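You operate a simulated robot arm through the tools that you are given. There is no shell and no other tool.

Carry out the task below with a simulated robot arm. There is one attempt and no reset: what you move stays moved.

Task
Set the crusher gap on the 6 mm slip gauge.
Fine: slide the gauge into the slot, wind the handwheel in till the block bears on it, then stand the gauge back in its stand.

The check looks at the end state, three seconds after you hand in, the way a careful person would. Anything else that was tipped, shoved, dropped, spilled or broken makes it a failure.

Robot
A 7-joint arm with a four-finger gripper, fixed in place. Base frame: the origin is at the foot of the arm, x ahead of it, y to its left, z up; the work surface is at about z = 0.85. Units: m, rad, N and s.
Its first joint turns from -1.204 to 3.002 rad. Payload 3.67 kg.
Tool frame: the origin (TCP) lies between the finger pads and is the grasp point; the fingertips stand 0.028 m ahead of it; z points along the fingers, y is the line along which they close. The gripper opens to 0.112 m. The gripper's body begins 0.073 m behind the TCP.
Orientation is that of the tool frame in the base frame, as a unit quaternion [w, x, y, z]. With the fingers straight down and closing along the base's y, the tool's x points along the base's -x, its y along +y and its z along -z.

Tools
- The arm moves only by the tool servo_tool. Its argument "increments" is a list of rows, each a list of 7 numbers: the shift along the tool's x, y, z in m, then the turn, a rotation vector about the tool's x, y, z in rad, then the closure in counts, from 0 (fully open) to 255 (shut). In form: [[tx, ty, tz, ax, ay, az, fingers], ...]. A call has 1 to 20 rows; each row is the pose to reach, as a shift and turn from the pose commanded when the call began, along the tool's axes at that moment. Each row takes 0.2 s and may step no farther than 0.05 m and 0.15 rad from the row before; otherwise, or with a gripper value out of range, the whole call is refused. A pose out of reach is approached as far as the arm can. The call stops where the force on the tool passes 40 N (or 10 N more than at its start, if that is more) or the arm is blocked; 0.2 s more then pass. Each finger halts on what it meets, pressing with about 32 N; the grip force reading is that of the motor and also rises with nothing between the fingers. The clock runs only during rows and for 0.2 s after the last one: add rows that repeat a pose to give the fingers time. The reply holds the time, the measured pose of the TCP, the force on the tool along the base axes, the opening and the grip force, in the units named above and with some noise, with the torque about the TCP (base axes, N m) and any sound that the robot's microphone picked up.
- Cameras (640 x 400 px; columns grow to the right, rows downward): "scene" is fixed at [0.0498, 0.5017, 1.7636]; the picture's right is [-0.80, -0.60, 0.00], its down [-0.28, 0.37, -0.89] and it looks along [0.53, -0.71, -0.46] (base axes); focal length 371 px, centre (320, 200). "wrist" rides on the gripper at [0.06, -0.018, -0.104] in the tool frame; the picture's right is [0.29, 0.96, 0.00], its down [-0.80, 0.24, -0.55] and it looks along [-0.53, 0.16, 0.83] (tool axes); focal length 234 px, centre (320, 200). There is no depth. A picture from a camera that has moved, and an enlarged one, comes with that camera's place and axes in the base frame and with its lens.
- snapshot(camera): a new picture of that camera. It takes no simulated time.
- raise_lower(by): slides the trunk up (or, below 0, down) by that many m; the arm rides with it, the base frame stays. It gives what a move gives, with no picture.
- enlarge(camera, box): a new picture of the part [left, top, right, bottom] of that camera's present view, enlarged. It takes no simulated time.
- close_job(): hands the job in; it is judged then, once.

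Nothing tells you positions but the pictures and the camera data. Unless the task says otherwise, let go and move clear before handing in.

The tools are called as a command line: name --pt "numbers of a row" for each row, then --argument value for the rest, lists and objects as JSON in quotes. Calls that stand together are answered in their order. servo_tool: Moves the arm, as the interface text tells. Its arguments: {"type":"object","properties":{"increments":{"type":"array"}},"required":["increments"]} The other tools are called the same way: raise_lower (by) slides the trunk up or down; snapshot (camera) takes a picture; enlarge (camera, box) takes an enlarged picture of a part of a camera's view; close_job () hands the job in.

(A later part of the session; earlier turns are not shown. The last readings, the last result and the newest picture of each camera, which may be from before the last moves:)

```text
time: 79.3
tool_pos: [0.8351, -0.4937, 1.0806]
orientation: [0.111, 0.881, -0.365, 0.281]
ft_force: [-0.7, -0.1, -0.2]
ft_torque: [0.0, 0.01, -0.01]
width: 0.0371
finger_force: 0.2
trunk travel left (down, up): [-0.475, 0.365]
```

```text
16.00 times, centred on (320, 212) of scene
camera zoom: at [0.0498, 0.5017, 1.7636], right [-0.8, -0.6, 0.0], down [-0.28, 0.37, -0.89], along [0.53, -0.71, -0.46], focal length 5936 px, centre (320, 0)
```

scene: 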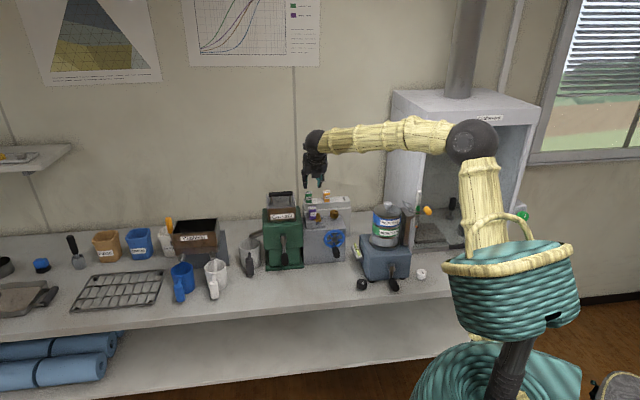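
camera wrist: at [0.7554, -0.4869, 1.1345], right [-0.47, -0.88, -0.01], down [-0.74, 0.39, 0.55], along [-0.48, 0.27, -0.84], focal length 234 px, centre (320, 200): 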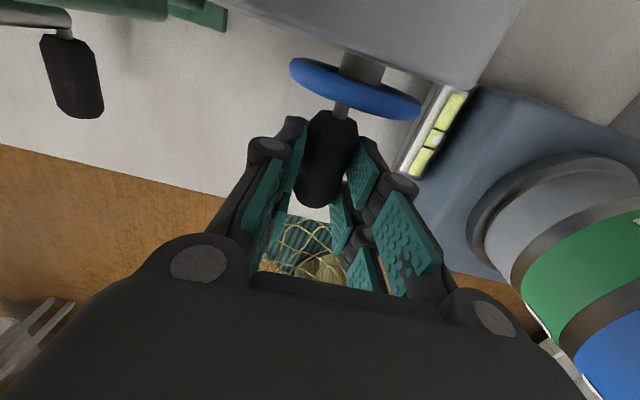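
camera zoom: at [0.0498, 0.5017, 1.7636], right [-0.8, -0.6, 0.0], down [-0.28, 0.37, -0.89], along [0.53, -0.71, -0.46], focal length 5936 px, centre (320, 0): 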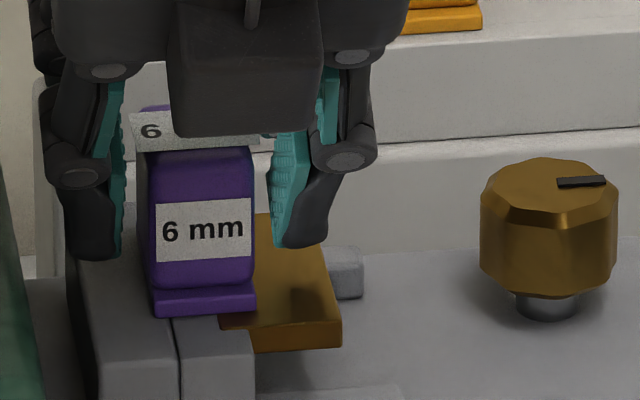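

Released. Rising and going back to the wheel handle, now at 6 o'clock.

servo_tool --pt "0.0115 -0.0002 -0.0164 0 0 0 170" --pt "0.0288 -0.0005 -0.041 0 0 0 170" --pt "0.0518 -0.0009 -0.0737 0 0 0 165" --pt "0.0748 -0.0013 -0.1064 0 0 0 150" --pt "0.0748 -0.0013 -0.1064 0 0 0 140"

enlarge --camera "scene" --box '[300, 200, 340, 225]'

enlarge --camera "wrist" --box '[260, 130, 380, 260]'

```text
time: 80.5
tool_pos: [0.8332, -0.4945, 1.2108]
orientation: [0.112, 0.88, -0.366, 0.28]
ft_force: [0.3, 0.1, -0.8]
ft_torque: [0.01, 0.01, 0.02]
width: 0.0506
finger_force: 0.1
trunk travel left (down, up): [-0.475, 0.365]
```

```text
16.00 times, centred on (320, 212) of scene
camera zoom: at [0.0498, 0.5017, 1.7636], right [-0.8, -0.6, 0.0], down [-0.28, 0.37, -0.89], along [0.53, -0.71, -0.46], focal length 5936 px, centre (320, 0)
```

zoom: 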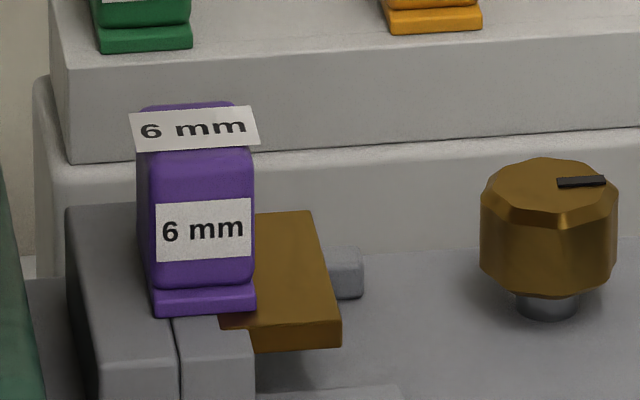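

```text
3.08 times, centred on (320, 195) of wrist
camera zoom: at [0.839, -0.4764, 1.3305], right [-0.51, -0.84, 0.16], down [-0.86, 0.52, -0.01], along [-0.07, -0.14, -0.99], focal length 720 px, centre (320, 215)
```

zoom: 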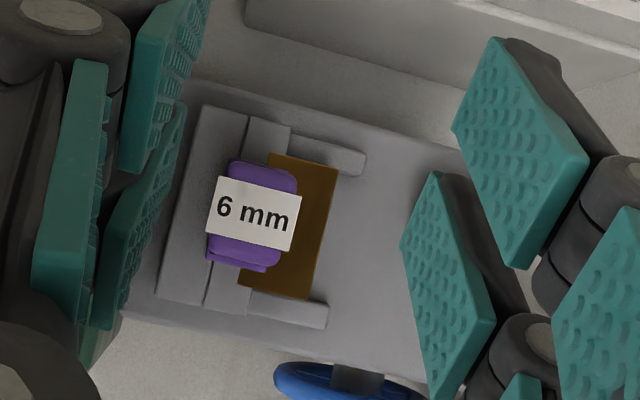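

Gauge stands squared in the slot. Moving back over the wheel handle with the tool upright.

servo_tool --pt "-0.0165 0.0117 -0.0117 -0.0003 -0.1018 -0.0006 130" --pt "-0.0329 0.0234 -0.0234 -0.0005 -0.2036 -0.0013 118" --pt "-0.0494 0.0351 -0.0351 -0.0008 -0.3054 -0.0019 118" --pt "-0.0659 0.0467 -0.0467 -0.0011 -0.4071 -0.0025 118" --pt "-0.0823 0.0584 -0.0584 -0.0013 -0.5089 -0.0032 118" --pt "-0.0988 0.0701 -0.0701 -0.0016 -0.6107 -0.0038 118" --pt "-0.0988 0.0701 -0.0701 -0.0016 -0.6107 -0.0038 118"

enlarge --camera "wrist" --box '[230, 20, 430, 180]'

enlarge --camera "scene" --box '[305, 215, 365, 265]'

```text
time: 82.1
tool_pos: [0.6981, -0.4579, 1.2097]
orientation: [-0.003, 0.925, -0.38, 0.002]
ft_force: [0.2, 0.0, 0.2]
ft_torque: [-0.01, -0.01, 0.0]
width: 0.0598
finger_force: 0.0
trunk travel left (down, up): [-0.475, 0.365]
```

```text
2.50 times, centred on (330, 100) of wrist
camera zoom: at [0.7541, -0.4889, 1.3145], right [-0.47, -0.88, -0.01], down [-0.74, 0.39, 0.55], along [-0.48, 0.26, -0.83], focal length 585 px, centre (295, 450)
```

zoom: 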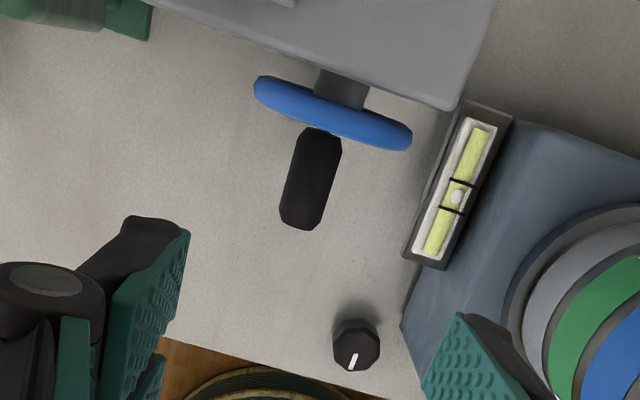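

```text
8.00 times, centred on (335, 240) of scene
camera zoom: at [0.0498, 0.5017, 1.7636], right [-0.8, -0.6, 0.0], down [-0.28, 0.37, -0.89], along [0.53, -0.71, -0.46], focal length 2968 px, centre (200, -120)
```

zoom: 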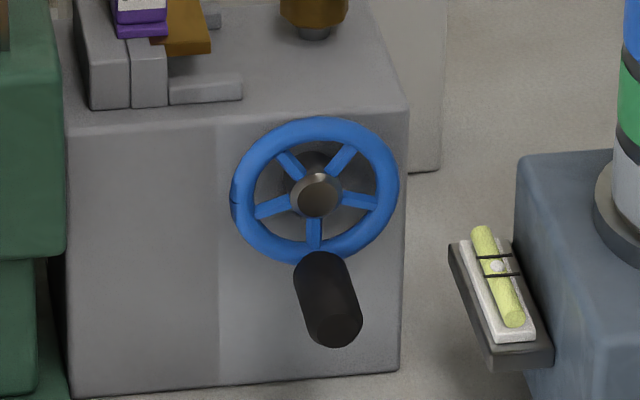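

The notch shows the wheel has turned ~268°; the handle is at about 264°, near 6 o'clock. Descending over it, gripping a little higher on the fingers this time.

servo_tool --pt "0 0.0061 0.04 0 0 0 118" --pt "0 0.0064 0.085 0 0 0 118" --pt "0 0.0067 0.13 0 0 0 118" --pt "0 0.0071 0.175 0 0 0 118" --pt "0 0.0074 0.215 0 0 0 118" --pt "0 0.0075 0.2377 0 0 0 118" --pt "0 0.0075 0.2377 0 0 0 118"

enlarge --camera "wrist" --box '[200, 40, 440, 240]'

enlarge --camera "scene" --box '[295, 195, 375, 265]'

```text
time: 83.7
tool_pos: [0.695, -0.4621, 0.9725]
orientation: [-0.002, 0.924, -0.381, 0.003]
ft_force: [0.2, 0.4, 0.0]
ft_torque: [-0.01, 0.01, 0.01]
width: 0.06
finger_force: 0.0
trunk travel left (down, up): [-0.475, 0.365]
```

```text
2.00 times, centred on (320, 140) of wrist
camera zoom: at [0.7504, -0.4941, 1.0768], right [-0.47, -0.88, 0.0], down [-0.74, 0.39, 0.55], along [-0.48, 0.26, -0.84], focal length 468 px, centre (320, 320)
```

zoom: 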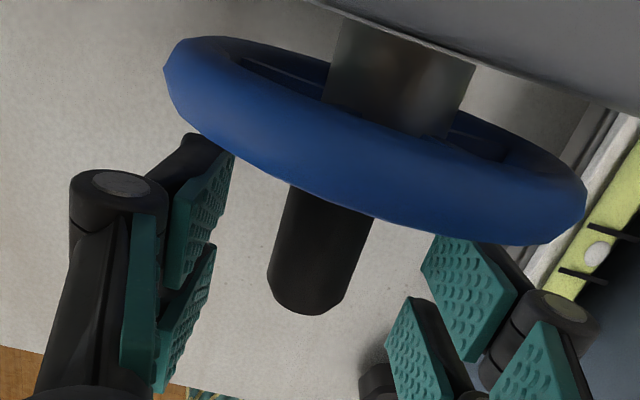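

```text
5.71 times, centred on (335, 230) of scene
camera zoom: at [0.0498, 0.5017, 1.7636], right [-0.8, -0.6, 0.0], down [-0.28, 0.37, -0.89], along [0.53, -0.71, -0.46], focal length 2120 px, centre (234, 29)
```

zoom: 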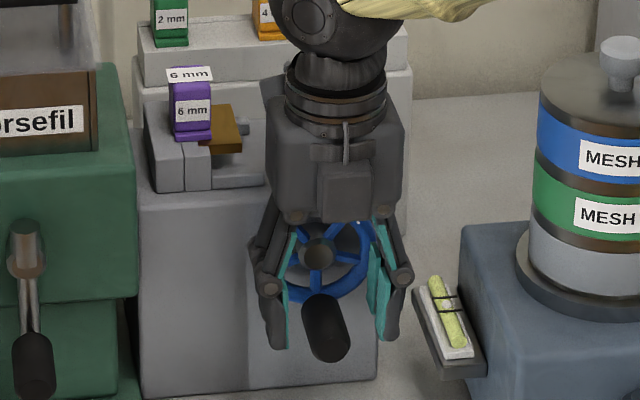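

To find what stopped it, I'll first move the open hand 10 mm left without touching the handle, to see if the hand itself meets anything.

servo_tool --pt "0 -0.003 0 0 0 0 118" --pt "0 -0.006 0 0 0 0 118" --pt "0 -0.01 0 0 0 0 118" --pt "0 -0.01 0 0 0 0 118"

servo_tool --pt "0 0.004 0 0 0 0 150" --pt "0 0.008 0 0 0 0 175" --pt "0 0.01 0 0 0 0 190" --pt "0 0.01 0 0 0 0 190"

```text
time: 84.7
tool_pos: [0.7037, -0.4551, 0.9729]
orientation: [-0.002, 0.924, -0.382, 0.002]
ft_force: [0.0, -1.3, -0.1]
ft_torque: [0.0, 0.01, 0.05]
width: 0.06
finger_force: 0.1
trunk travel left (down, up): [-0.475, 0.365]
```

```text
time: 85.7
tool_pos: [0.6947, -0.4634, 0.9732]
orientation: [-0.002, 0.925, -0.381, 0.004]
ft_force: [-0.5, 0.2, -0.1]
ft_torque: [0.03, -0.02, 0.02]
width: 0.0286
finger_force: 0.1
trunk travel left (down, up): [-0.475, 0.365]
```

The hand is free there. Now pushing the handle left gently with the cage in small steps and reading the force.

servo_tool --pt "0 -0.0015 0 0 0 0 190" --pt "0 -0.003 0 0 0 0 190" --pt "0 -0.0045 0 0 0 0 190" --pt "0 -0.0045 0 0 0 0 190"

servo_tool --pt "0 -0.0015 0 0 0 0 190" --pt "0 -0.003 0 0 0 0 190" --pt "0 -0.0045 -0.0005 0 0 0 190" --pt "0 -0.0045 -0.0005 0 0 0 190"

enlarge --camera "wrist" --box '[200, 40, 440, 240]'

enlarge --camera "scene" --box '[295, 195, 375, 265]'

```text
time: 86.7
tool_pos: [0.6971, -0.4589, 0.9724]
orientation: [-0.002, 0.925, -0.381, 0.002]
ft_force: [-2.5, -1.1, 0.9]
ft_torque: [-0.06, 0.08, -0.07]
width: 0.03
finger_force: 1.1
trunk travel left (down, up): [-0.475, 0.365]
```

```text
time: 87.7
tool_pos: [0.7004, -0.4575, 0.9741]
orientation: [-0.003, 0.925, -0.381, 0.003]
ft_force: [-6.7, -8.8, 7.7]
ft_torque: [-0.31, 0.33, -0.04]
width: 0.0346
finger_force: 6.2
trunk travel left (down, up): [-0.475, 0.365]
```

```text
2.00 times, centred on (320, 140) of wrist
camera zoom: at [0.7558, -0.4883, 1.0786], right [-0.47, -0.88, -0.01], down [-0.74, 0.39, 0.55], along [-0.48, 0.26, -0.84], focal length 468 px, centre (320, 320)
```

zoom: 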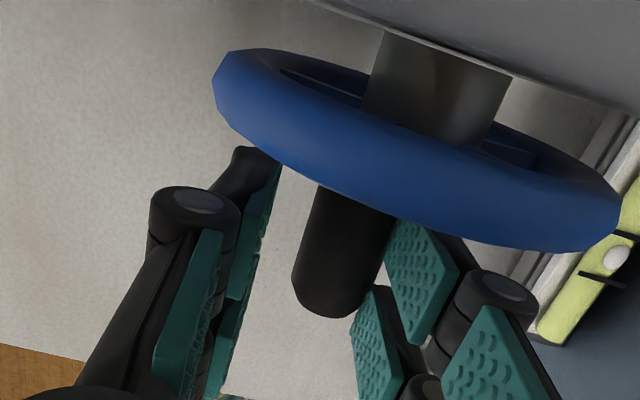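

```text
5.71 times, centred on (335, 230) of scene
camera zoom: at [0.0498, 0.5017, 1.7636], right [-0.8, -0.6, 0.0], down [-0.28, 0.37, -0.89], along [0.53, -0.71, -0.46], focal length 2120 px, centre (234, 29)
```

zoom: 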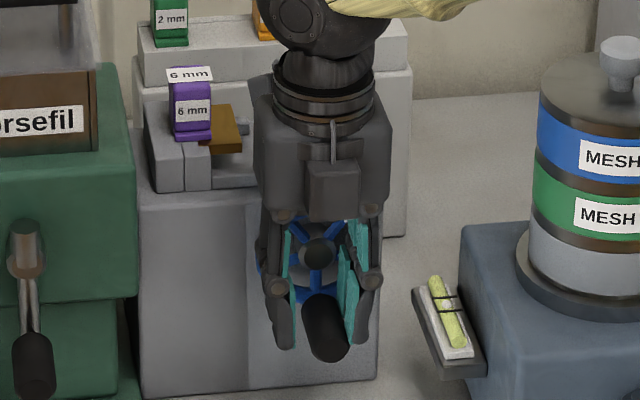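

The wheel really resists clockwise at this point even though the gauge isn't nipped. I'll check whether it turns freely back (counter-clockwise) a little.

servo_tool --pt "0 0.004 0 0 0 0 190" --pt "0 0.008 0 0 0 0 190" --pt "0 0.012 0 0 0 0 190" --pt "0 0.015 -0.0005 0 0 0 190" --pt "0 0.015 -0.0005 0 0 0 190"

enlarge --camera "wrist" --box '[200, 40, 440, 240]'

enlarge --camera "scene" --box '[295, 195, 375, 265]'

enlarge --camera "scene" --box '[300, 200, 340, 225]'

```text
time: 88.9
tool_pos: [0.6913, -0.4676, 0.9731]
orientation: [-0.002, 0.925, -0.381, 0.003]
ft_force: [0.7, 2.4, 0.9]
ft_torque: [0.1, 0.01, 0.04]
width: 0.0293
finger_force: 0.6
trunk travel left (down, up): [-0.475, 0.365]
```

```text
2.00 times, centred on (320, 140) of wrist
camera zoom: at [0.7463, -0.4977, 1.0781], right [-0.47, -0.88, -0.01], down [-0.74, 0.39, 0.55], along [-0.48, 0.26, -0.84], focal length 468 px, centre (320, 320)
```

zoom: 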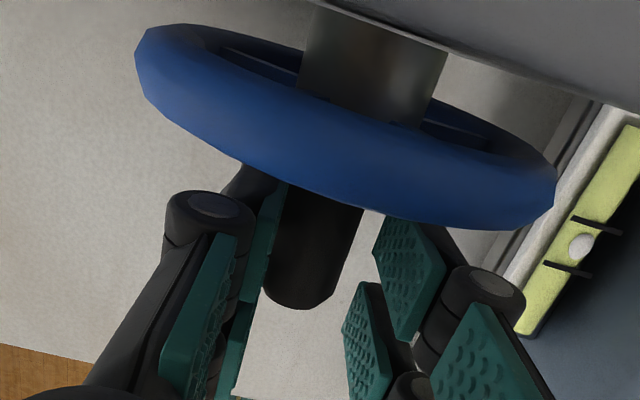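

```text
5.71 times, centred on (335, 230) of scene
camera zoom: at [0.0498, 0.5017, 1.7636], right [-0.8, -0.6, 0.0], down [-0.28, 0.37, -0.89], along [0.53, -0.71, -0.46], focal length 2120 px, centre (234, 29)
```

zoom: 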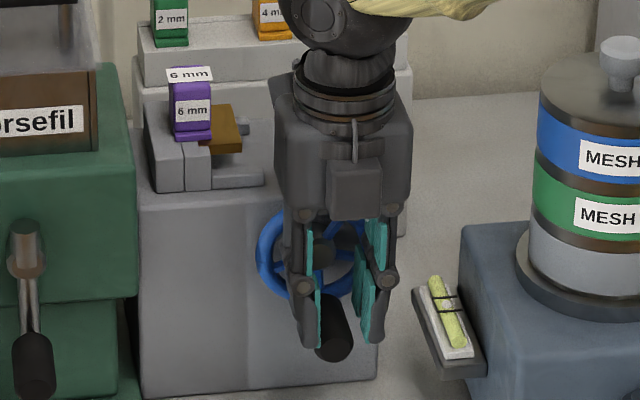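

```text
16.00 times, centred on (320, 212) of scene
camera zoom: at [0.0498, 0.5017, 1.7636], right [-0.8, -0.6, 0.0], down [-0.28, 0.37, -0.89], along [0.53, -0.71, -0.46], focal length 5936 px, centre (320, 0)
```

zoom: 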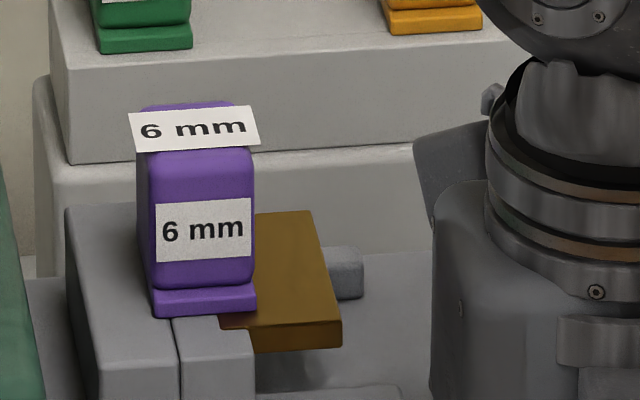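

Counter-clockwise it's free; clockwise there's a firm stop at the same place. Visually the visible gap at that stop is about the blade's 6 mm thickness, so this is likely the block bearing at 6 mm (the gauge's play being a contact-shape slack). I'll wind firmly back to the stop and record its position.

servo_tool --pt "0 -0.002 0 0 0 0 190" --pt "0 -0.004 0 0 0 0 190" --pt "0 -0.006 0 0 0 0 190" --pt "0 -0.008 0 0 0 0 190" --pt "0 -0.01 0 0 0 0 190" --pt "0 -0.012 0 0 0 0 190" --pt "0 -0.012 0 0 0 0 190"

servo_tool --pt "0 -0.001 0 0 0 0 197" --pt "0 -0.002 0 0 0 0 197" --pt "0 -0.003 0 0 0 0 197" --pt "0 -0.003 0 0 0 0 197"

enlarge --camera "scene" --box '[305, 215, 365, 265]'

enlarge --camera "scene" --box '[300, 200, 340, 225]'

```text
time: 90.5
tool_pos: [0.6997, -0.4588, 0.9739]
orientation: [-0.002, 0.924, -0.381, 0.004]
ft_force: [-2.6, -3.7, 3.3]
ft_torque: [-0.22, 0.04, -0.02]
width: 0.0309
finger_force: 1.7
trunk travel left (down, up): [-0.475, 0.365]
```

```text
time: 91.5
tool_pos: [0.7001, -0.4574, 0.975]
orientation: [-0.002, 0.924, -0.382, 0.003]
ft_force: [-4.8, -16.1, 11.1]
ft_torque: [-0.58, 0.24, 0.06]
width: 0.0337
finger_force: 7.9
trunk travel left (down, up): [-0.475, 0.365]
```

```text
8.00 times, centred on (335, 240) of scene
camera zoom: at [0.0498, 0.5017, 1.7636], right [-0.8, -0.6, 0.0], down [-0.28, 0.37, -0.89], along [0.53, -0.71, -0.46], focal length 2968 px, centre (200, -120)
```

zoom: 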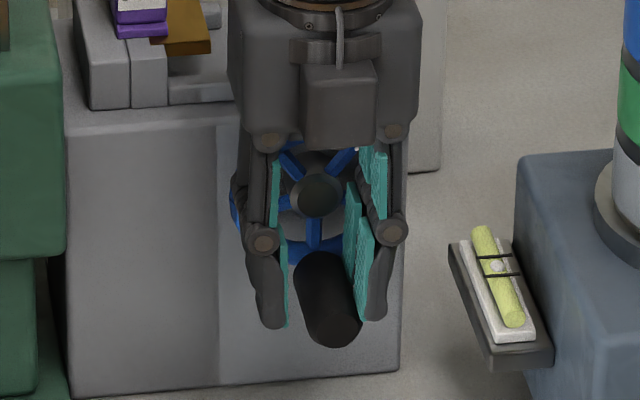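

```text
16.00 times, centred on (320, 212) of scene
camera zoom: at [0.0498, 0.5017, 1.7636], right [-0.8, -0.6, 0.0], down [-0.28, 0.37, -0.89], along [0.53, -0.71, -0.46], focal length 5936 px, centre (320, 0)
```

zoom: 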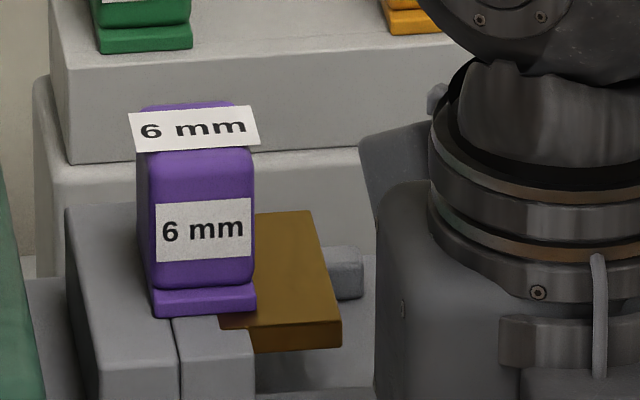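

At the stop again (~15 N resisting). Releasing and rising off, then recording the unobstructed wheel position.

servo_tool --pt "0 0.003 0 0 0 0 180" --pt "0 0.006 0 0 0 0 150" --pt "0 0.006 0 0 0 0 118" --pt "0 0.006 -0.03 0 0 0 118" --pt "0 0.006 -0.07 0 0 0 118" --pt "0 0.006 -0.115 0 0 0 118" --pt "0 0.006 -0.16 0 0 0 118" --pt "0 0.006 -0.205 0 0 0 118" --pt "0 0.006 -0.24 0 0 0 118" --pt "0 0.006 -0.24 0 0 0 118"

enlarge --camera "scene" --box '[315, 225, 355, 255]'

enlarge --camera "scene" --box '[300, 200, 340, 225]'

```text
time: 93.7
tool_pos: [0.697, -0.4621, 1.2132]
orientation: [-0.002, 0.925, -0.381, 0.002]
ft_force: [0.1, -0.8, 0.5]
ft_torque: [-0.03, -0.01, -0.01]
width: 0.0602
finger_force: 0.0
trunk travel left (down, up): [-0.475, 0.365]
```

```text
13.33 times, centred on (335, 240) of scene
camera zoom: at [0.0498, 0.5017, 1.7636], right [-0.8, -0.6, 0.0], down [-0.28, 0.37, -0.89], along [0.53, -0.71, -0.46], focal length 4946 px, centre (120, -333)
```

zoom: 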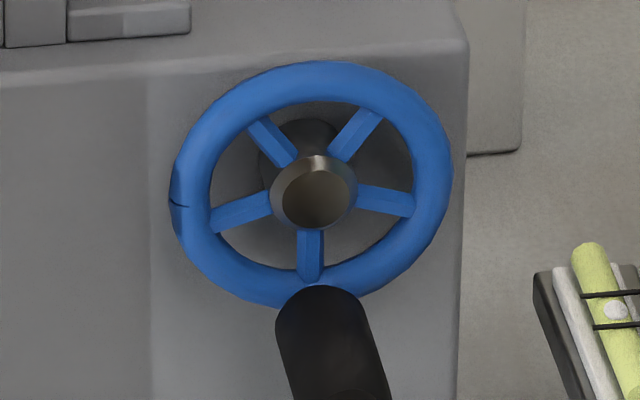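

```text
16.00 times, centred on (320, 212) of scene
camera zoom: at [0.0498, 0.5017, 1.7636], right [-0.8, -0.6, 0.0], down [-0.28, 0.37, -0.89], along [0.53, -0.71, -0.46], focal length 5936 px, centre (320, 0)
```

zoom: 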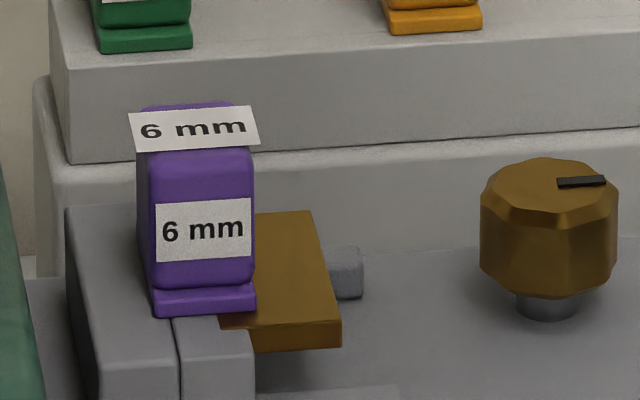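

Reference recorded: notch just below 9 o'clock, block corner at px 341. Now I'll fetch the gauge out of the slot and return it to its stand; afterwards I can check whether the stop was indeed due to the gauge.

servo_tool --pt "0.02 -0.0125 0.0023 0.0006 0.1019 0.0004 130" --pt "0.0401 -0.0249 0.0046 0.0013 0.2038 0.0008 150" --pt "0.0601 -0.0374 0.007 0.0019 0.3058 0.0012 160" --pt "0.0801 -0.0499 0.0093 0.0025 0.4077 0.0016 165" --pt "0.1002 -0.0623 0.0116 0.0032 0.5096 0.002 165" --pt "0.1202 -0.0748 0.0139 0.0038 0.6115 0.0024 165" --pt "0.1202 -0.0748 0.0139 0.0038 0.6115 0.0024 165"

enlarge --camera "wrist" --box '[260, 130, 380, 260]'

enlarge --camera "scene" --box '[295, 170, 345, 220]'

```text
time: 95.3
tool_pos: [0.8342, -0.4935, 1.2011]
orientation: [0.11, 0.88, -0.365, 0.281]
ft_force: [-0.1, 0.1, -0.1]
ft_torque: [0.03, -0.03, 0.02]
width: 0.0396
finger_force: 0.1
trunk travel left (down, up): [-0.475, 0.365]
```

```text
3.08 times, centred on (320, 195) of wrist
camera zoom: at [0.8378, -0.4752, 1.3212], right [-0.51, -0.85, 0.16], down [-0.86, 0.52, -0.01], along [-0.07, -0.14, -0.99], focal length 720 px, centre (320, 215)
```

zoom: 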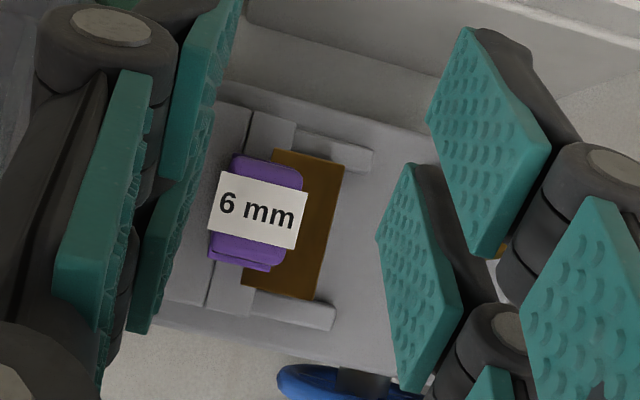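

```text
8.00 times, centred on (320, 195) of scene
camera zoom: at [0.0498, 0.5017, 1.7636], right [-0.8, -0.6, 0.0], down [-0.28, 0.37, -0.89], along [0.53, -0.71, -0.46], focal length 2968 px, centre (320, 240)
```

zoom: 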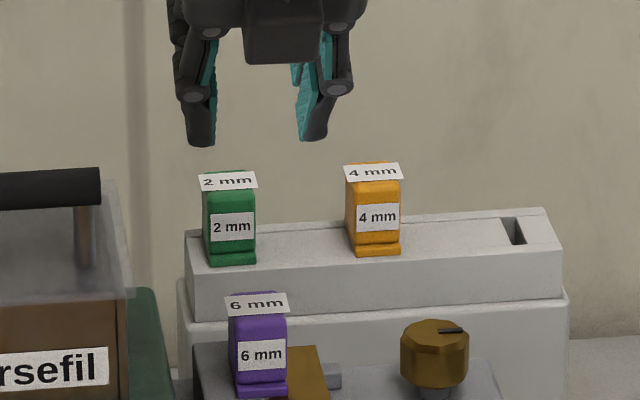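

Centred within ~1 mm. Descending to z≈1.10 to check alignment again.

servo_tool --pt "-0.0144 -0.0003 0.0205 0 0 0 165" --pt "-0.0288 -0.0005 0.0409 0 0 0 165" --pt "-0.0432 -0.0007 0.0614 0 0 0 165" --pt "-0.0582 -0.0008 0.0827 0 0 0 165" --pt "-0.0582 -0.0008 0.0827 0 0 0 165"

enlarge --camera "scene" --box '[300, 195, 340, 220]'

```text
time: 96.5
tool_pos: [0.8341, -0.4915, 1.1005]
orientation: [0.11, 0.88, -0.365, 0.283]
ft_force: [-0.2, 0.4, 0.2]
ft_torque: [-0.01, -0.04, 0.0]
width: 0.0394
finger_force: 0.0
trunk travel left (down, up): [-0.475, 0.365]
```

```text
16.00 times, centred on (320, 208) of scene
camera zoom: at [0.0498, 0.5017, 1.7636], right [-0.8, -0.6, 0.0], down [-0.28, 0.37, -0.89], along [0.53, -0.71, -0.46], focal length 5936 px, centre (320, 80)
```

zoom: 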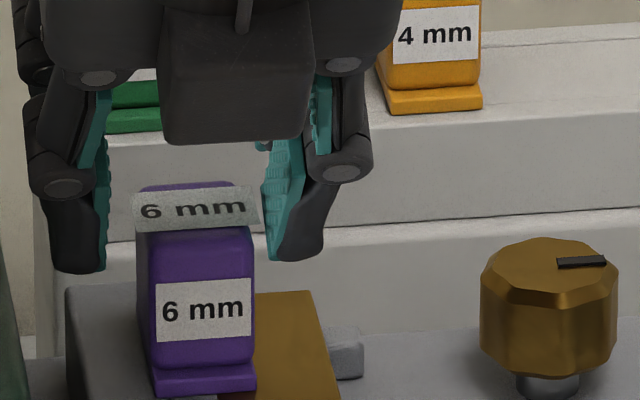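

Shifting 2 mm right, lowering to grip height and closing.

servo_tool --pt "0 0.002 0 0 0 0 165" --pt "-0.0038 0.002 0.0055 0 0 0 165" --pt "-0.0077 0.0021 0.0109 0 0 0 165" --pt "-0.0118 0.0022 0.0168 0 0 0 165" --pt "-0.0118 0.0022 0.0168 0 0 0 165"

enlarge --camera "scene" --box '[300, 195, 340, 220]'

```text
time: 97.7
tool_pos: [0.8335, -0.4924, 1.0788]
orientation: [0.111, 0.88, -0.366, 0.282]
ft_force: [-0.3, 0.5, 1.2]
ft_torque: [-0.02, -0.01, 0.02]
width: 0.0393
finger_force: 0.1
trunk travel left (down, up): [-0.475, 0.365]
```

```text
16.00 times, centred on (320, 208) of scene
camera zoom: at [0.0498, 0.5017, 1.7636], right [-0.8, -0.6, 0.0], down [-0.28, 0.37, -0.89], along [0.53, -0.71, -0.46], focal length 5936 px, centre (320, 80)
```

zoom: 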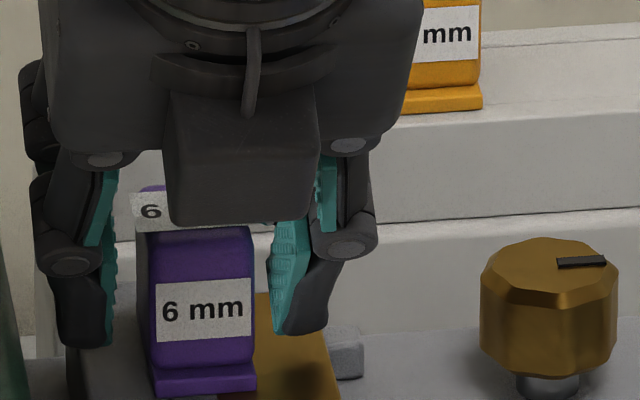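

servo_tool --pt "0 0.0005 0 0 0 0 180" --pt "0 0.0005 0 0 0 0 200" --pt "0 0.0005 0 0 0 0 230" --pt "0 0.0005 0 0 0 0 255" --pt "0 0.0005 0 0 0 0 255"

enlarge --camera "scene" --box '[300, 200, 340, 225]'

```text
time: 98.9
tool_pos: [0.8336, -0.4923, 1.0786]
orientation: [0.112, 0.88, -0.365, 0.282]
ft_force: [0.5, 0.3, -0.8]
ft_torque: [0.0, 0.0, -0.02]
width: 0.0251
finger_force: 32.0
trunk travel left (down, up): [-0.475, 0.365]
```

```text
16.00 times, centred on (320, 212) of scene
camera zoom: at [0.0498, 0.5017, 1.7636], right [-0.8, -0.6, 0.0], down [-0.28, 0.37, -0.89], along [0.53, -0.71, -0.46], focal length 5936 px, centre (320, 0)
```

zoom: 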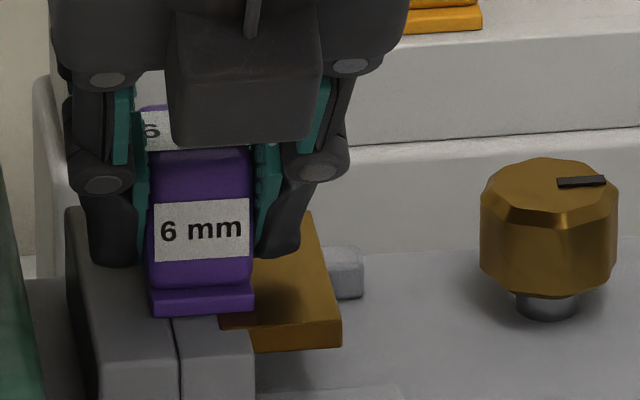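

Gripped with no side force. Lifting the gauge straight up out of the slot.

servo_tool --pt "0.0058 -0.0001 -0.0082 0 0 0 255" --pt "0.0115 -0.0002 -0.0164 0 0 0 255" --pt "0.0173 -0.0003 -0.0246 0 0 0 255" --pt "0.0259 -0.0005 -0.0368 0 0 0 255" --pt "0.0374 -0.0007 -0.0532 0 0 0 255" --pt "0.0518 -0.0009 -0.0737 0 0 0 255" --pt "0.0518 -0.0009 -0.0737 0 0 0 255"

enlarge --camera "scene" --box '[309, 205, 339, 230]'

enlarge --camera "scene" --box '[295, 180, 335, 220]'

```text
time: 100.5
tool_pos: [0.8344, -0.4928, 1.1695]
orientation: [0.11, 0.88, -0.365, 0.282]
ft_force: [-0.4, -0.2, -0.8]
ft_torque: [0.03, 0.03, 0.0]
width: 0.0252
finger_force: 31.5
trunk travel left (down, up): [-0.475, 0.365]
```

```text
16.00 times, centred on (324, 218) of scene
camera zoom: at [0.0498, 0.5017, 1.7636], right [-0.8, -0.6, 0.0], down [-0.28, 0.37, -0.89], along [0.53, -0.71, -0.46], focal length 5936 px, centre (256, -80)
```

zoom: 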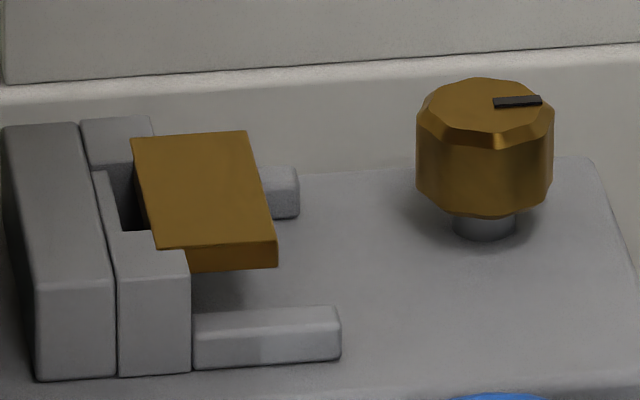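

```text
10.00 times, centred on (315, 200) of scene
camera zoom: at [0.0498, 0.5017, 1.7636], right [-0.8, -0.6, 0.0], down [-0.28, 0.37, -0.89], along [0.53, -0.71, -0.46], focal length 3710 px, centre (370, 200)
```

zoom: 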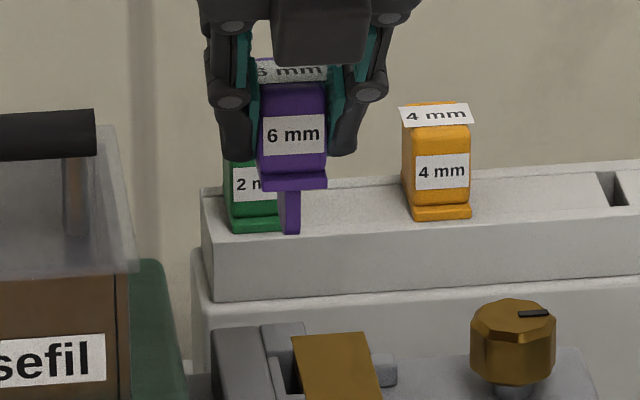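

The gauge is out; block stayed put. Now carrying it back: sideways first, then outward to hover over its stand slot.

servo_tool --pt "0.0058 0.0 -0.0082 0 0 0 255" --pt "0.0115 0.036 -0.0163 0 0 0 255" --pt "0.0118 0.078 -0.0168 0 0 0 255" --pt "0.0121 0.12 -0.0174 0 0 0 255" --pt "0.0124 0.1596 -0.018 0.0049 -0.0001 -0.007 255" --pt "0.0436 0.1596 0.004 0.0098 -0.0002 -0.0139 255" --pt "0.0748 0.1596 0.026 0.0098 -0.0002 -0.0139 255" --pt "0.106 0.1597 0.0481 0.0098 -0.0002 -0.0139 255" --pt "0.1372 0.1597 0.0701 0.0098 -0.0002 -0.0139 255" --pt "0.1372 0.1597 0.0701 0.0098 -0.0002 -0.0139 255"

enlarge --camera "scene" --box '[325, 170, 365, 205]'

snapshot --camera "wrist"

```text
time: 102.7
tool_pos: [0.8288, -0.7137, 1.1914]
orientation: [0.108, 0.883, -0.359, 0.282]
ft_force: [0.2, 0.1, 0.7]
ft_torque: [0.03, -0.06, 0.01]
width: 0.025
finger_force: 32.0
trunk travel left (down, up): [-0.475, 0.365]
```

```text
11.43 times, centred on (345, 188) of scene
camera zoom: at [0.0498, 0.5017, 1.7636], right [-0.8, -0.6, 0.0], down [-0.28, 0.37, -0.89], along [0.53, -0.71, -0.46], focal length 4240 px, centre (34, 343)
```

zoom: 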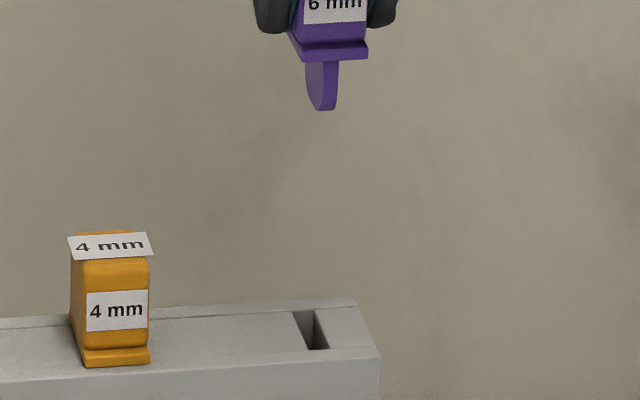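

```text
taken
camera wrist: at [0.8329, -0.6957, 1.3099], right [-0.5, -0.85, 0.15], down [-0.87, 0.5, -0.01], along [-0.07, -0.14, -0.99], focal length 234 px, centre (320, 200)
```

wrist: 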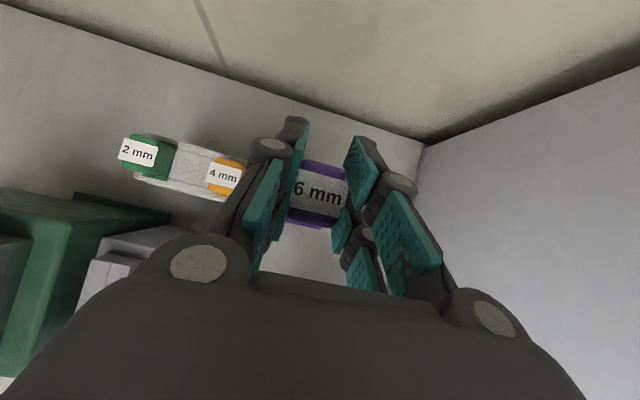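

Hovering over the stand slot, within ~0.6 mm sideways. Lowering to just above the rack and re-checking at maximum zoom.

servo_tool --pt "-0.0137 0.0002 0.0194 0 0 0 255" --pt "-0.0274 0.0003 0.0388 0 0 0 255" --pt "-0.041 0.0005 0.0582 0 0 0 255" --pt "-0.0535 0.0006 0.076 0 0 0 255" --pt "-0.0535 0.0006 0.076 0 0 0 255"

enlarge --camera "scene" --box '[330, 182, 360, 207]'

enlarge --camera "wrist" --box '[260, 130, 380, 260]'

```text
time: 103.9
tool_pos: [0.8308, -0.7121, 1.0983]
orientation: [0.109, 0.884, -0.357, 0.282]
ft_force: [0.4, 0.1, 0.8]
ft_torque: [-0.03, -0.01, -0.04]
width: 0.025
finger_force: 32.1
trunk travel left (down, up): [-0.475, 0.365]
```

```text
16.00 times, centred on (345, 194) of scene
camera zoom: at [0.0498, 0.5017, 1.7636], right [-0.8, -0.6, 0.0], down [-0.28, 0.37, -0.89], along [0.53, -0.71, -0.46], focal length 5936 px, centre (-80, 288)
```

zoom: 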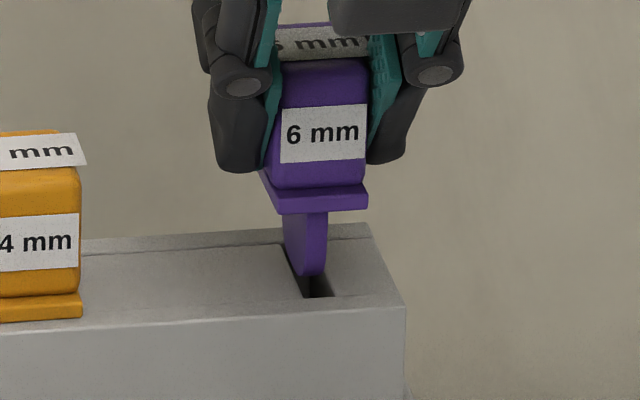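

```text
3.08 times, centred on (320, 195) of wrist
camera zoom: at [0.834, -0.6936, 1.2177], right [-0.49, -0.85, 0.16], down [-0.87, 0.5, -0.01], along [-0.07, -0.14, -0.99], focal length 720 px, centre (320, 215)
```

zoom: 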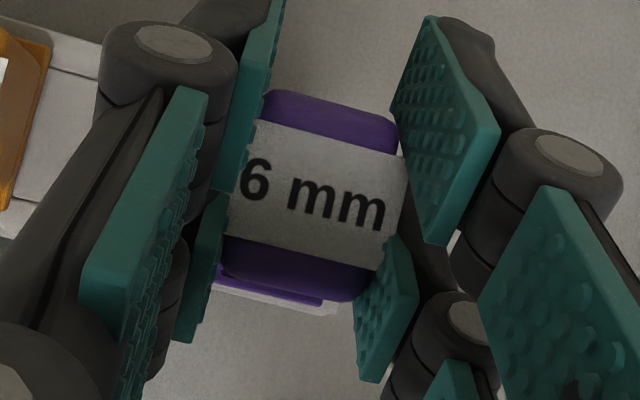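

The blade needs ~1.1 mm to the right. Correcting and easing down 10 mm.

servo_tool --pt "0 0.0011 0 0 0 0 255" --pt "0 0.0011 0 0 0 0 255"

enlarge --camera "scene" --box '[330, 182, 360, 207]'

```text
time: 104.5
tool_pos: [0.8291, -0.7144, 1.0967]
orientation: [0.108, 0.883, -0.357, 0.283]
ft_force: [0.6, 0.4, -0.3]
ft_torque: [-0.01, -0.02, 0.02]
width: 0.0248
finger_force: 32.1
trunk travel left (down, up): [-0.475, 0.365]
```

```text
16.00 times, centred on (345, 194) of scene
camera zoom: at [0.0498, 0.5017, 1.7636], right [-0.8, -0.6, 0.0], down [-0.28, 0.37, -0.89], along [0.53, -0.71, -0.46], focal length 5936 px, centre (-80, 288)
```

zoom: 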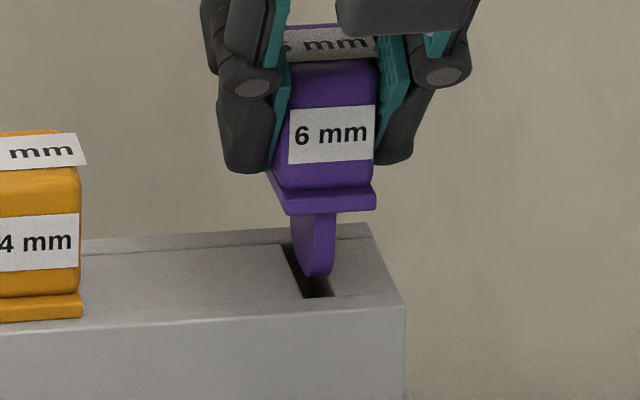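

It settled ~1 mm further than intended; correcting 1.0 mm back and letting it settle.

servo_tool --pt "0 -0.001 0 0 0 0 255" --pt "0 -0.001 0 0 0 0 255" --pt "0 -0.001 0 0 0 0 255" --pt "0 -0.001 0 0 0 0 255"

enlarge --camera "scene" --box '[330, 182, 360, 207]'

```text
time: 105.5
tool_pos: [0.8295, -0.7159, 1.0964]
orientation: [0.108, 0.883, -0.357, 0.283]
ft_force: [-0.1, -0.7, -0.4]
ft_torque: [-0.01, -0.01, 0.01]
width: 0.0252
finger_force: 31.8
trunk travel left (down, up): [-0.475, 0.365]
```

```text
16.00 times, centred on (345, 194) of scene
camera zoom: at [0.0498, 0.5017, 1.7636], right [-0.8, -0.6, 0.0], down [-0.28, 0.37, -0.89], along [0.53, -0.71, -0.46], focal length 5936 px, centre (-80, 288)
```

zoom: 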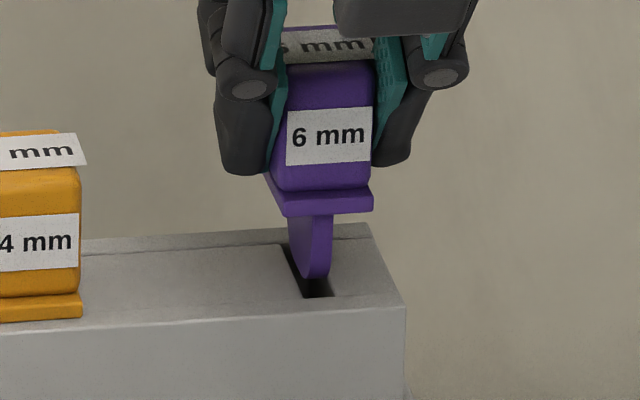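

Now the blade lines up with the stand slot. Lowering 12 mm slowly.

servo_tool --pt "-0.0012 0 0.0016 0 0 0 255" --pt "-0.0023 0 0.0033 0 0 0 255" --pt "-0.0035 0 0.0049 0 0 0 255" --pt "-0.0046 0 0.0065 0 0 0 255" --pt "-0.0058 0 0.0082 0 0 0 255" --pt "-0.0069 0 0.0098 0 0 0 255" --pt "-0.0069 0 0.0098 0 0 0 255"

enlarge --camera "scene" --box '[330, 182, 360, 207]'

```text
time: 107.1
tool_pos: [0.8304, -0.7137, 1.0842]
orientation: [0.107, 0.884, -0.358, 0.282]
ft_force: [0.1, 0.1, -0.3]
ft_torque: [-0.04, 0.04, 0.01]
width: 0.0253
finger_force: 32.5
trunk travel left (down, up): [-0.475, 0.365]
```

```text
16.00 times, centred on (345, 194) of scene
camera zoom: at [0.0498, 0.5017, 1.7636], right [-0.8, -0.6, 0.0], down [-0.28, 0.37, -0.89], along [0.53, -0.71, -0.46], focal length 5936 px, centre (-80, 288)
```

zoom: 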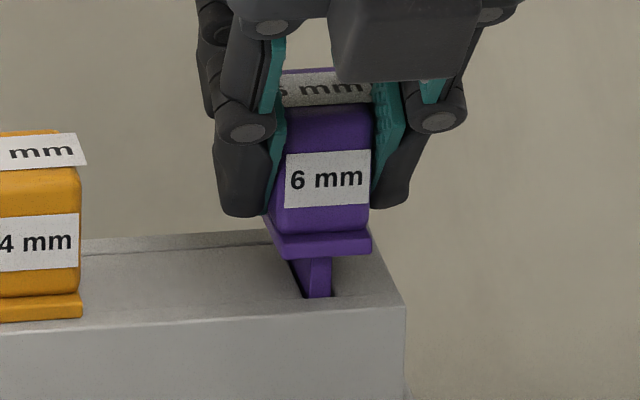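

The blade is entering the stand slot without force. Continuing down.

servo_tool --pt "-0.0012 0 0.0016 0 0 0 255" --pt "-0.0023 0 0.0033 0 0 0 255" --pt "-0.0035 0 0.0049 0 0 0 255" --pt "-0.0046 0 0.0065 0 0 0 255" --pt "-0.0058 0 0.0082 0 0 0 255" --pt "-0.0058 0 0.0082 0 0 0 255"

enlarge --camera "scene" --box '[330, 182, 360, 207]'

```text
time: 108.5
tool_pos: [0.8306, -0.7146, 1.0748]
orientation: [0.109, 0.884, -0.358, 0.282]
ft_force: [0.4, 0.1, -0.4]
ft_torque: [0.0, 0.0, 0.01]
width: 0.0252
finger_force: 31.4
trunk travel left (down, up): [-0.475, 0.365]
```

```text
16.00 times, centred on (345, 194) of scene
camera zoom: at [0.0498, 0.5017, 1.7636], right [-0.8, -0.6, 0.0], down [-0.28, 0.37, -0.89], along [0.53, -0.71, -0.46], focal length 5936 px, centre (-80, 288)
```

zoom: 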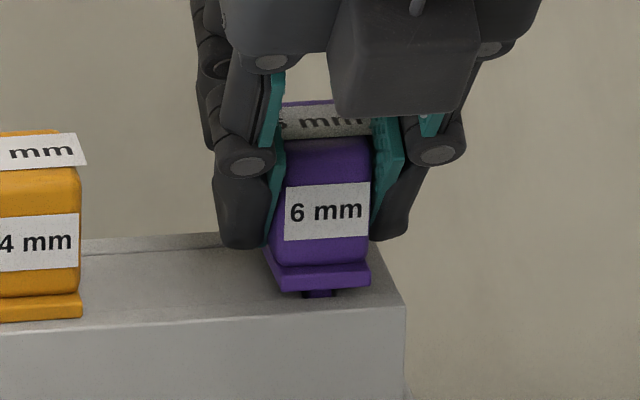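

servo_tool --pt "-0.0006 0 0.0008 0 0 0 255" --pt "-0.0012 0 0.0016 0 0 0 255" --pt "-0.0017 0 0.0025 0 0 0 255" --pt "-0.0017 0 0.0025 0 0 0 255"

servo_tool --pt "-0.0004 0 0.0006 0 0 0 255" --pt "-0.0008 0 0.0011 0 0 0 255" --pt "-0.0008 0 0.0011 0 0 0 255"

enlarge --camera "scene" --box '[330, 182, 360, 207]'

```text
time: 109.5
tool_pos: [0.8306, -0.7137, 1.0718]
orientation: [0.107, 0.884, -0.358, 0.282]
ft_force: [0.2, 0.4, -0.9]
ft_torque: [0.01, 0.0, -0.05]
width: 0.025
finger_force: 32.0
trunk travel left (down, up): [-0.475, 0.365]
```

```text
time: 110.3
tool_pos: [0.8292, -0.7145, 1.0695]
orientation: [0.108, 0.883, -0.358, 0.284]
ft_force: [0.7, -1.3, 2.0]
ft_torque: [-0.03, -0.01, 0.0]
width: 0.025
finger_force: 32.1
trunk travel left (down, up): [-0.475, 0.365]
```

```text
16.00 times, centred on (345, 194) of scene
camera zoom: at [0.0498, 0.5017, 1.7636], right [-0.8, -0.6, 0.0], down [-0.28, 0.37, -0.89], along [0.53, -0.71, -0.46], focal length 5936 px, centre (-80, 288)
```

zoom: 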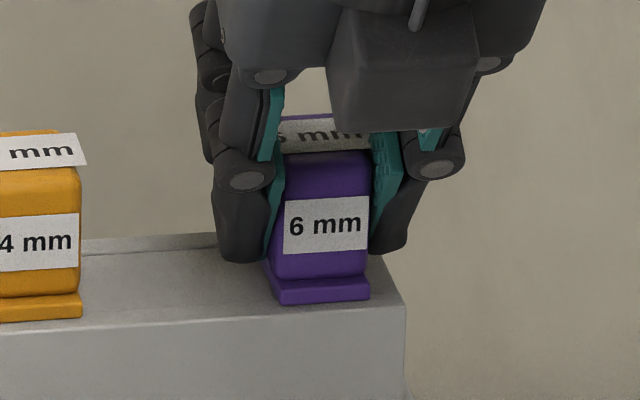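

Seated in the stand. Opening the fingers and rising clear.

servo_tool --pt "0 0 0 0 0 0 200" --pt "0 0 0 0 0 0 165" --pt "0 0 0 0 0 0 165"

servo_tool --pt "0.0058 -0.0001 -0.0082 0 0 0 165" --pt "0.0173 -0.0003 -0.0246 0 0 0 165" --pt "0.0345 -0.0007 -0.049 0 0 0 165" --pt "0.0518 -0.001 -0.0735 0 0 0 165" --pt "0.069 -0.0014 -0.098 0 0 0 165" --pt "0.069 -0.0014 -0.098 0 0 0 165"

enlarge --camera "scene" --box '[300, 183, 360, 220]'

snapshot --camera "wrist"

```text
time: 111.1
tool_pos: [0.8294, -0.7148, 1.0693]
orientation: [0.108, 0.884, -0.358, 0.282]
ft_force: [0.8, -1.1, -0.1]
ft_torque: [0.03, -0.03, 0.0]
width: 0.0396
finger_force: 0.0
trunk travel left (down, up): [-0.475, 0.365]
```

```text
time: 112.5
tool_pos: [0.8296, -0.7138, 1.1891]
orientation: [0.108, 0.883, -0.358, 0.282]
ft_force: [0.2, 0.0, -0.1]
ft_torque: [-0.04, 0.03, -0.01]
width: 0.0396
finger_force: 0.0
trunk travel left (down, up): [-0.475, 0.365]
```

```text
10.67 times, centred on (330, 202) of scene
camera zoom: at [0.0498, 0.5017, 1.7636], right [-0.8, -0.6, 0.0], down [-0.28, 0.37, -0.89], along [0.53, -0.71, -0.46], focal length 3957 px, centre (213, 184)
```

zoom: 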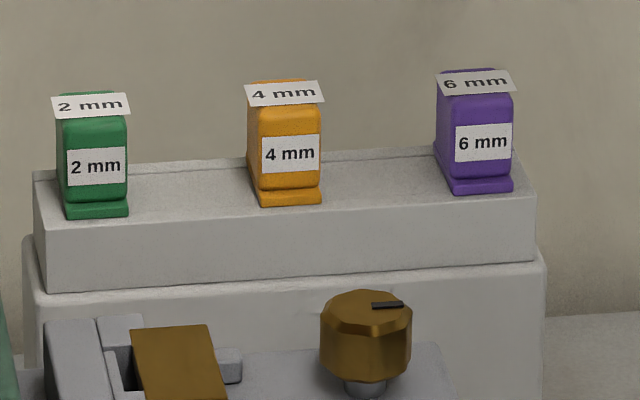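

```text
taken
camera wrist: at [0.8338, -0.6953, 1.3088], right [-0.5, -0.85, 0.16], down [-0.87, 0.5, -0.01], along [-0.07, -0.14, -0.99], focal length 234 px, centre (320, 200)
```

wrist: 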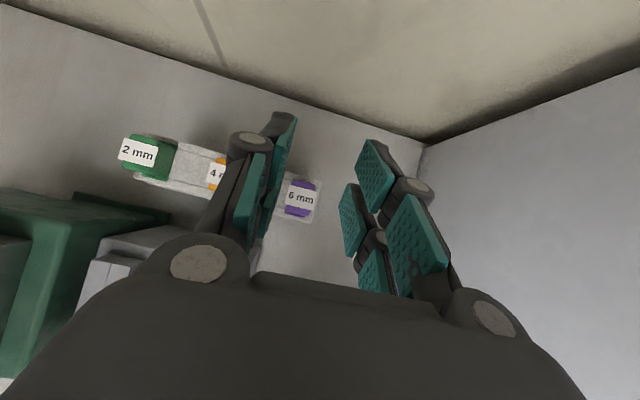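

The 6 mm gauge stands in its place again. Now I'll view the jaw gap from directly above with the wrist camera to measure it precisely.

servo_tool --pt "-0.0385 -0.0008 -0.0271 0 0 0 150" --pt "-0.077 -0.0016 -0.0542 0 0 0 140" --pt "-0.1155 -0.0024 -0.0813 0 0 0 130" --pt "-0.1152 -0.038 -0.0806 0 0 0 130" --pt "-0.1149 -0.0736 -0.0799 0 0 0 130" --pt "-0.1146 -0.1092 -0.0792 0 0 0 130" --pt "-0.1143 -0.1448 -0.0785 0 0 0 130" --pt "-0.1301 -0.1445 -0.056 0 0 0 130" --pt "-0.1459 -0.1442 -0.0336 0 0 0 130" --pt "-0.1459 -0.1442 -0.0336 0 0 0 130"

snapshot --camera "wrist"

```text
time: 114.7
tool_pos: [0.8293, -0.5118, 1.1345]
orientation: [0.109, 0.883, -0.358, 0.283]
ft_force: [0.0, 0.6, -0.2]
ft_torque: [0.01, -0.01, -0.01]
width: 0.0549
finger_force: 0.0
trunk travel left (down, up): [-0.475, 0.365]
```

```text
taken
camera wrist: at [0.8335, -0.4942, 1.2548], right [-0.5, -0.85, 0.16], down [-0.87, 0.5, -0.01], along [-0.07, -0.14, -0.99], focal length 234 px, centre (320, 200)
```

wrist: 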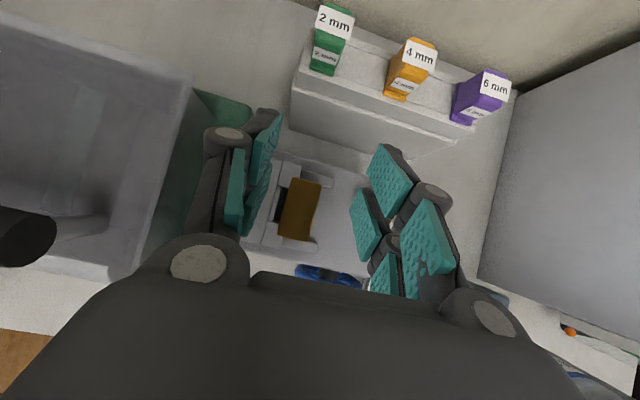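

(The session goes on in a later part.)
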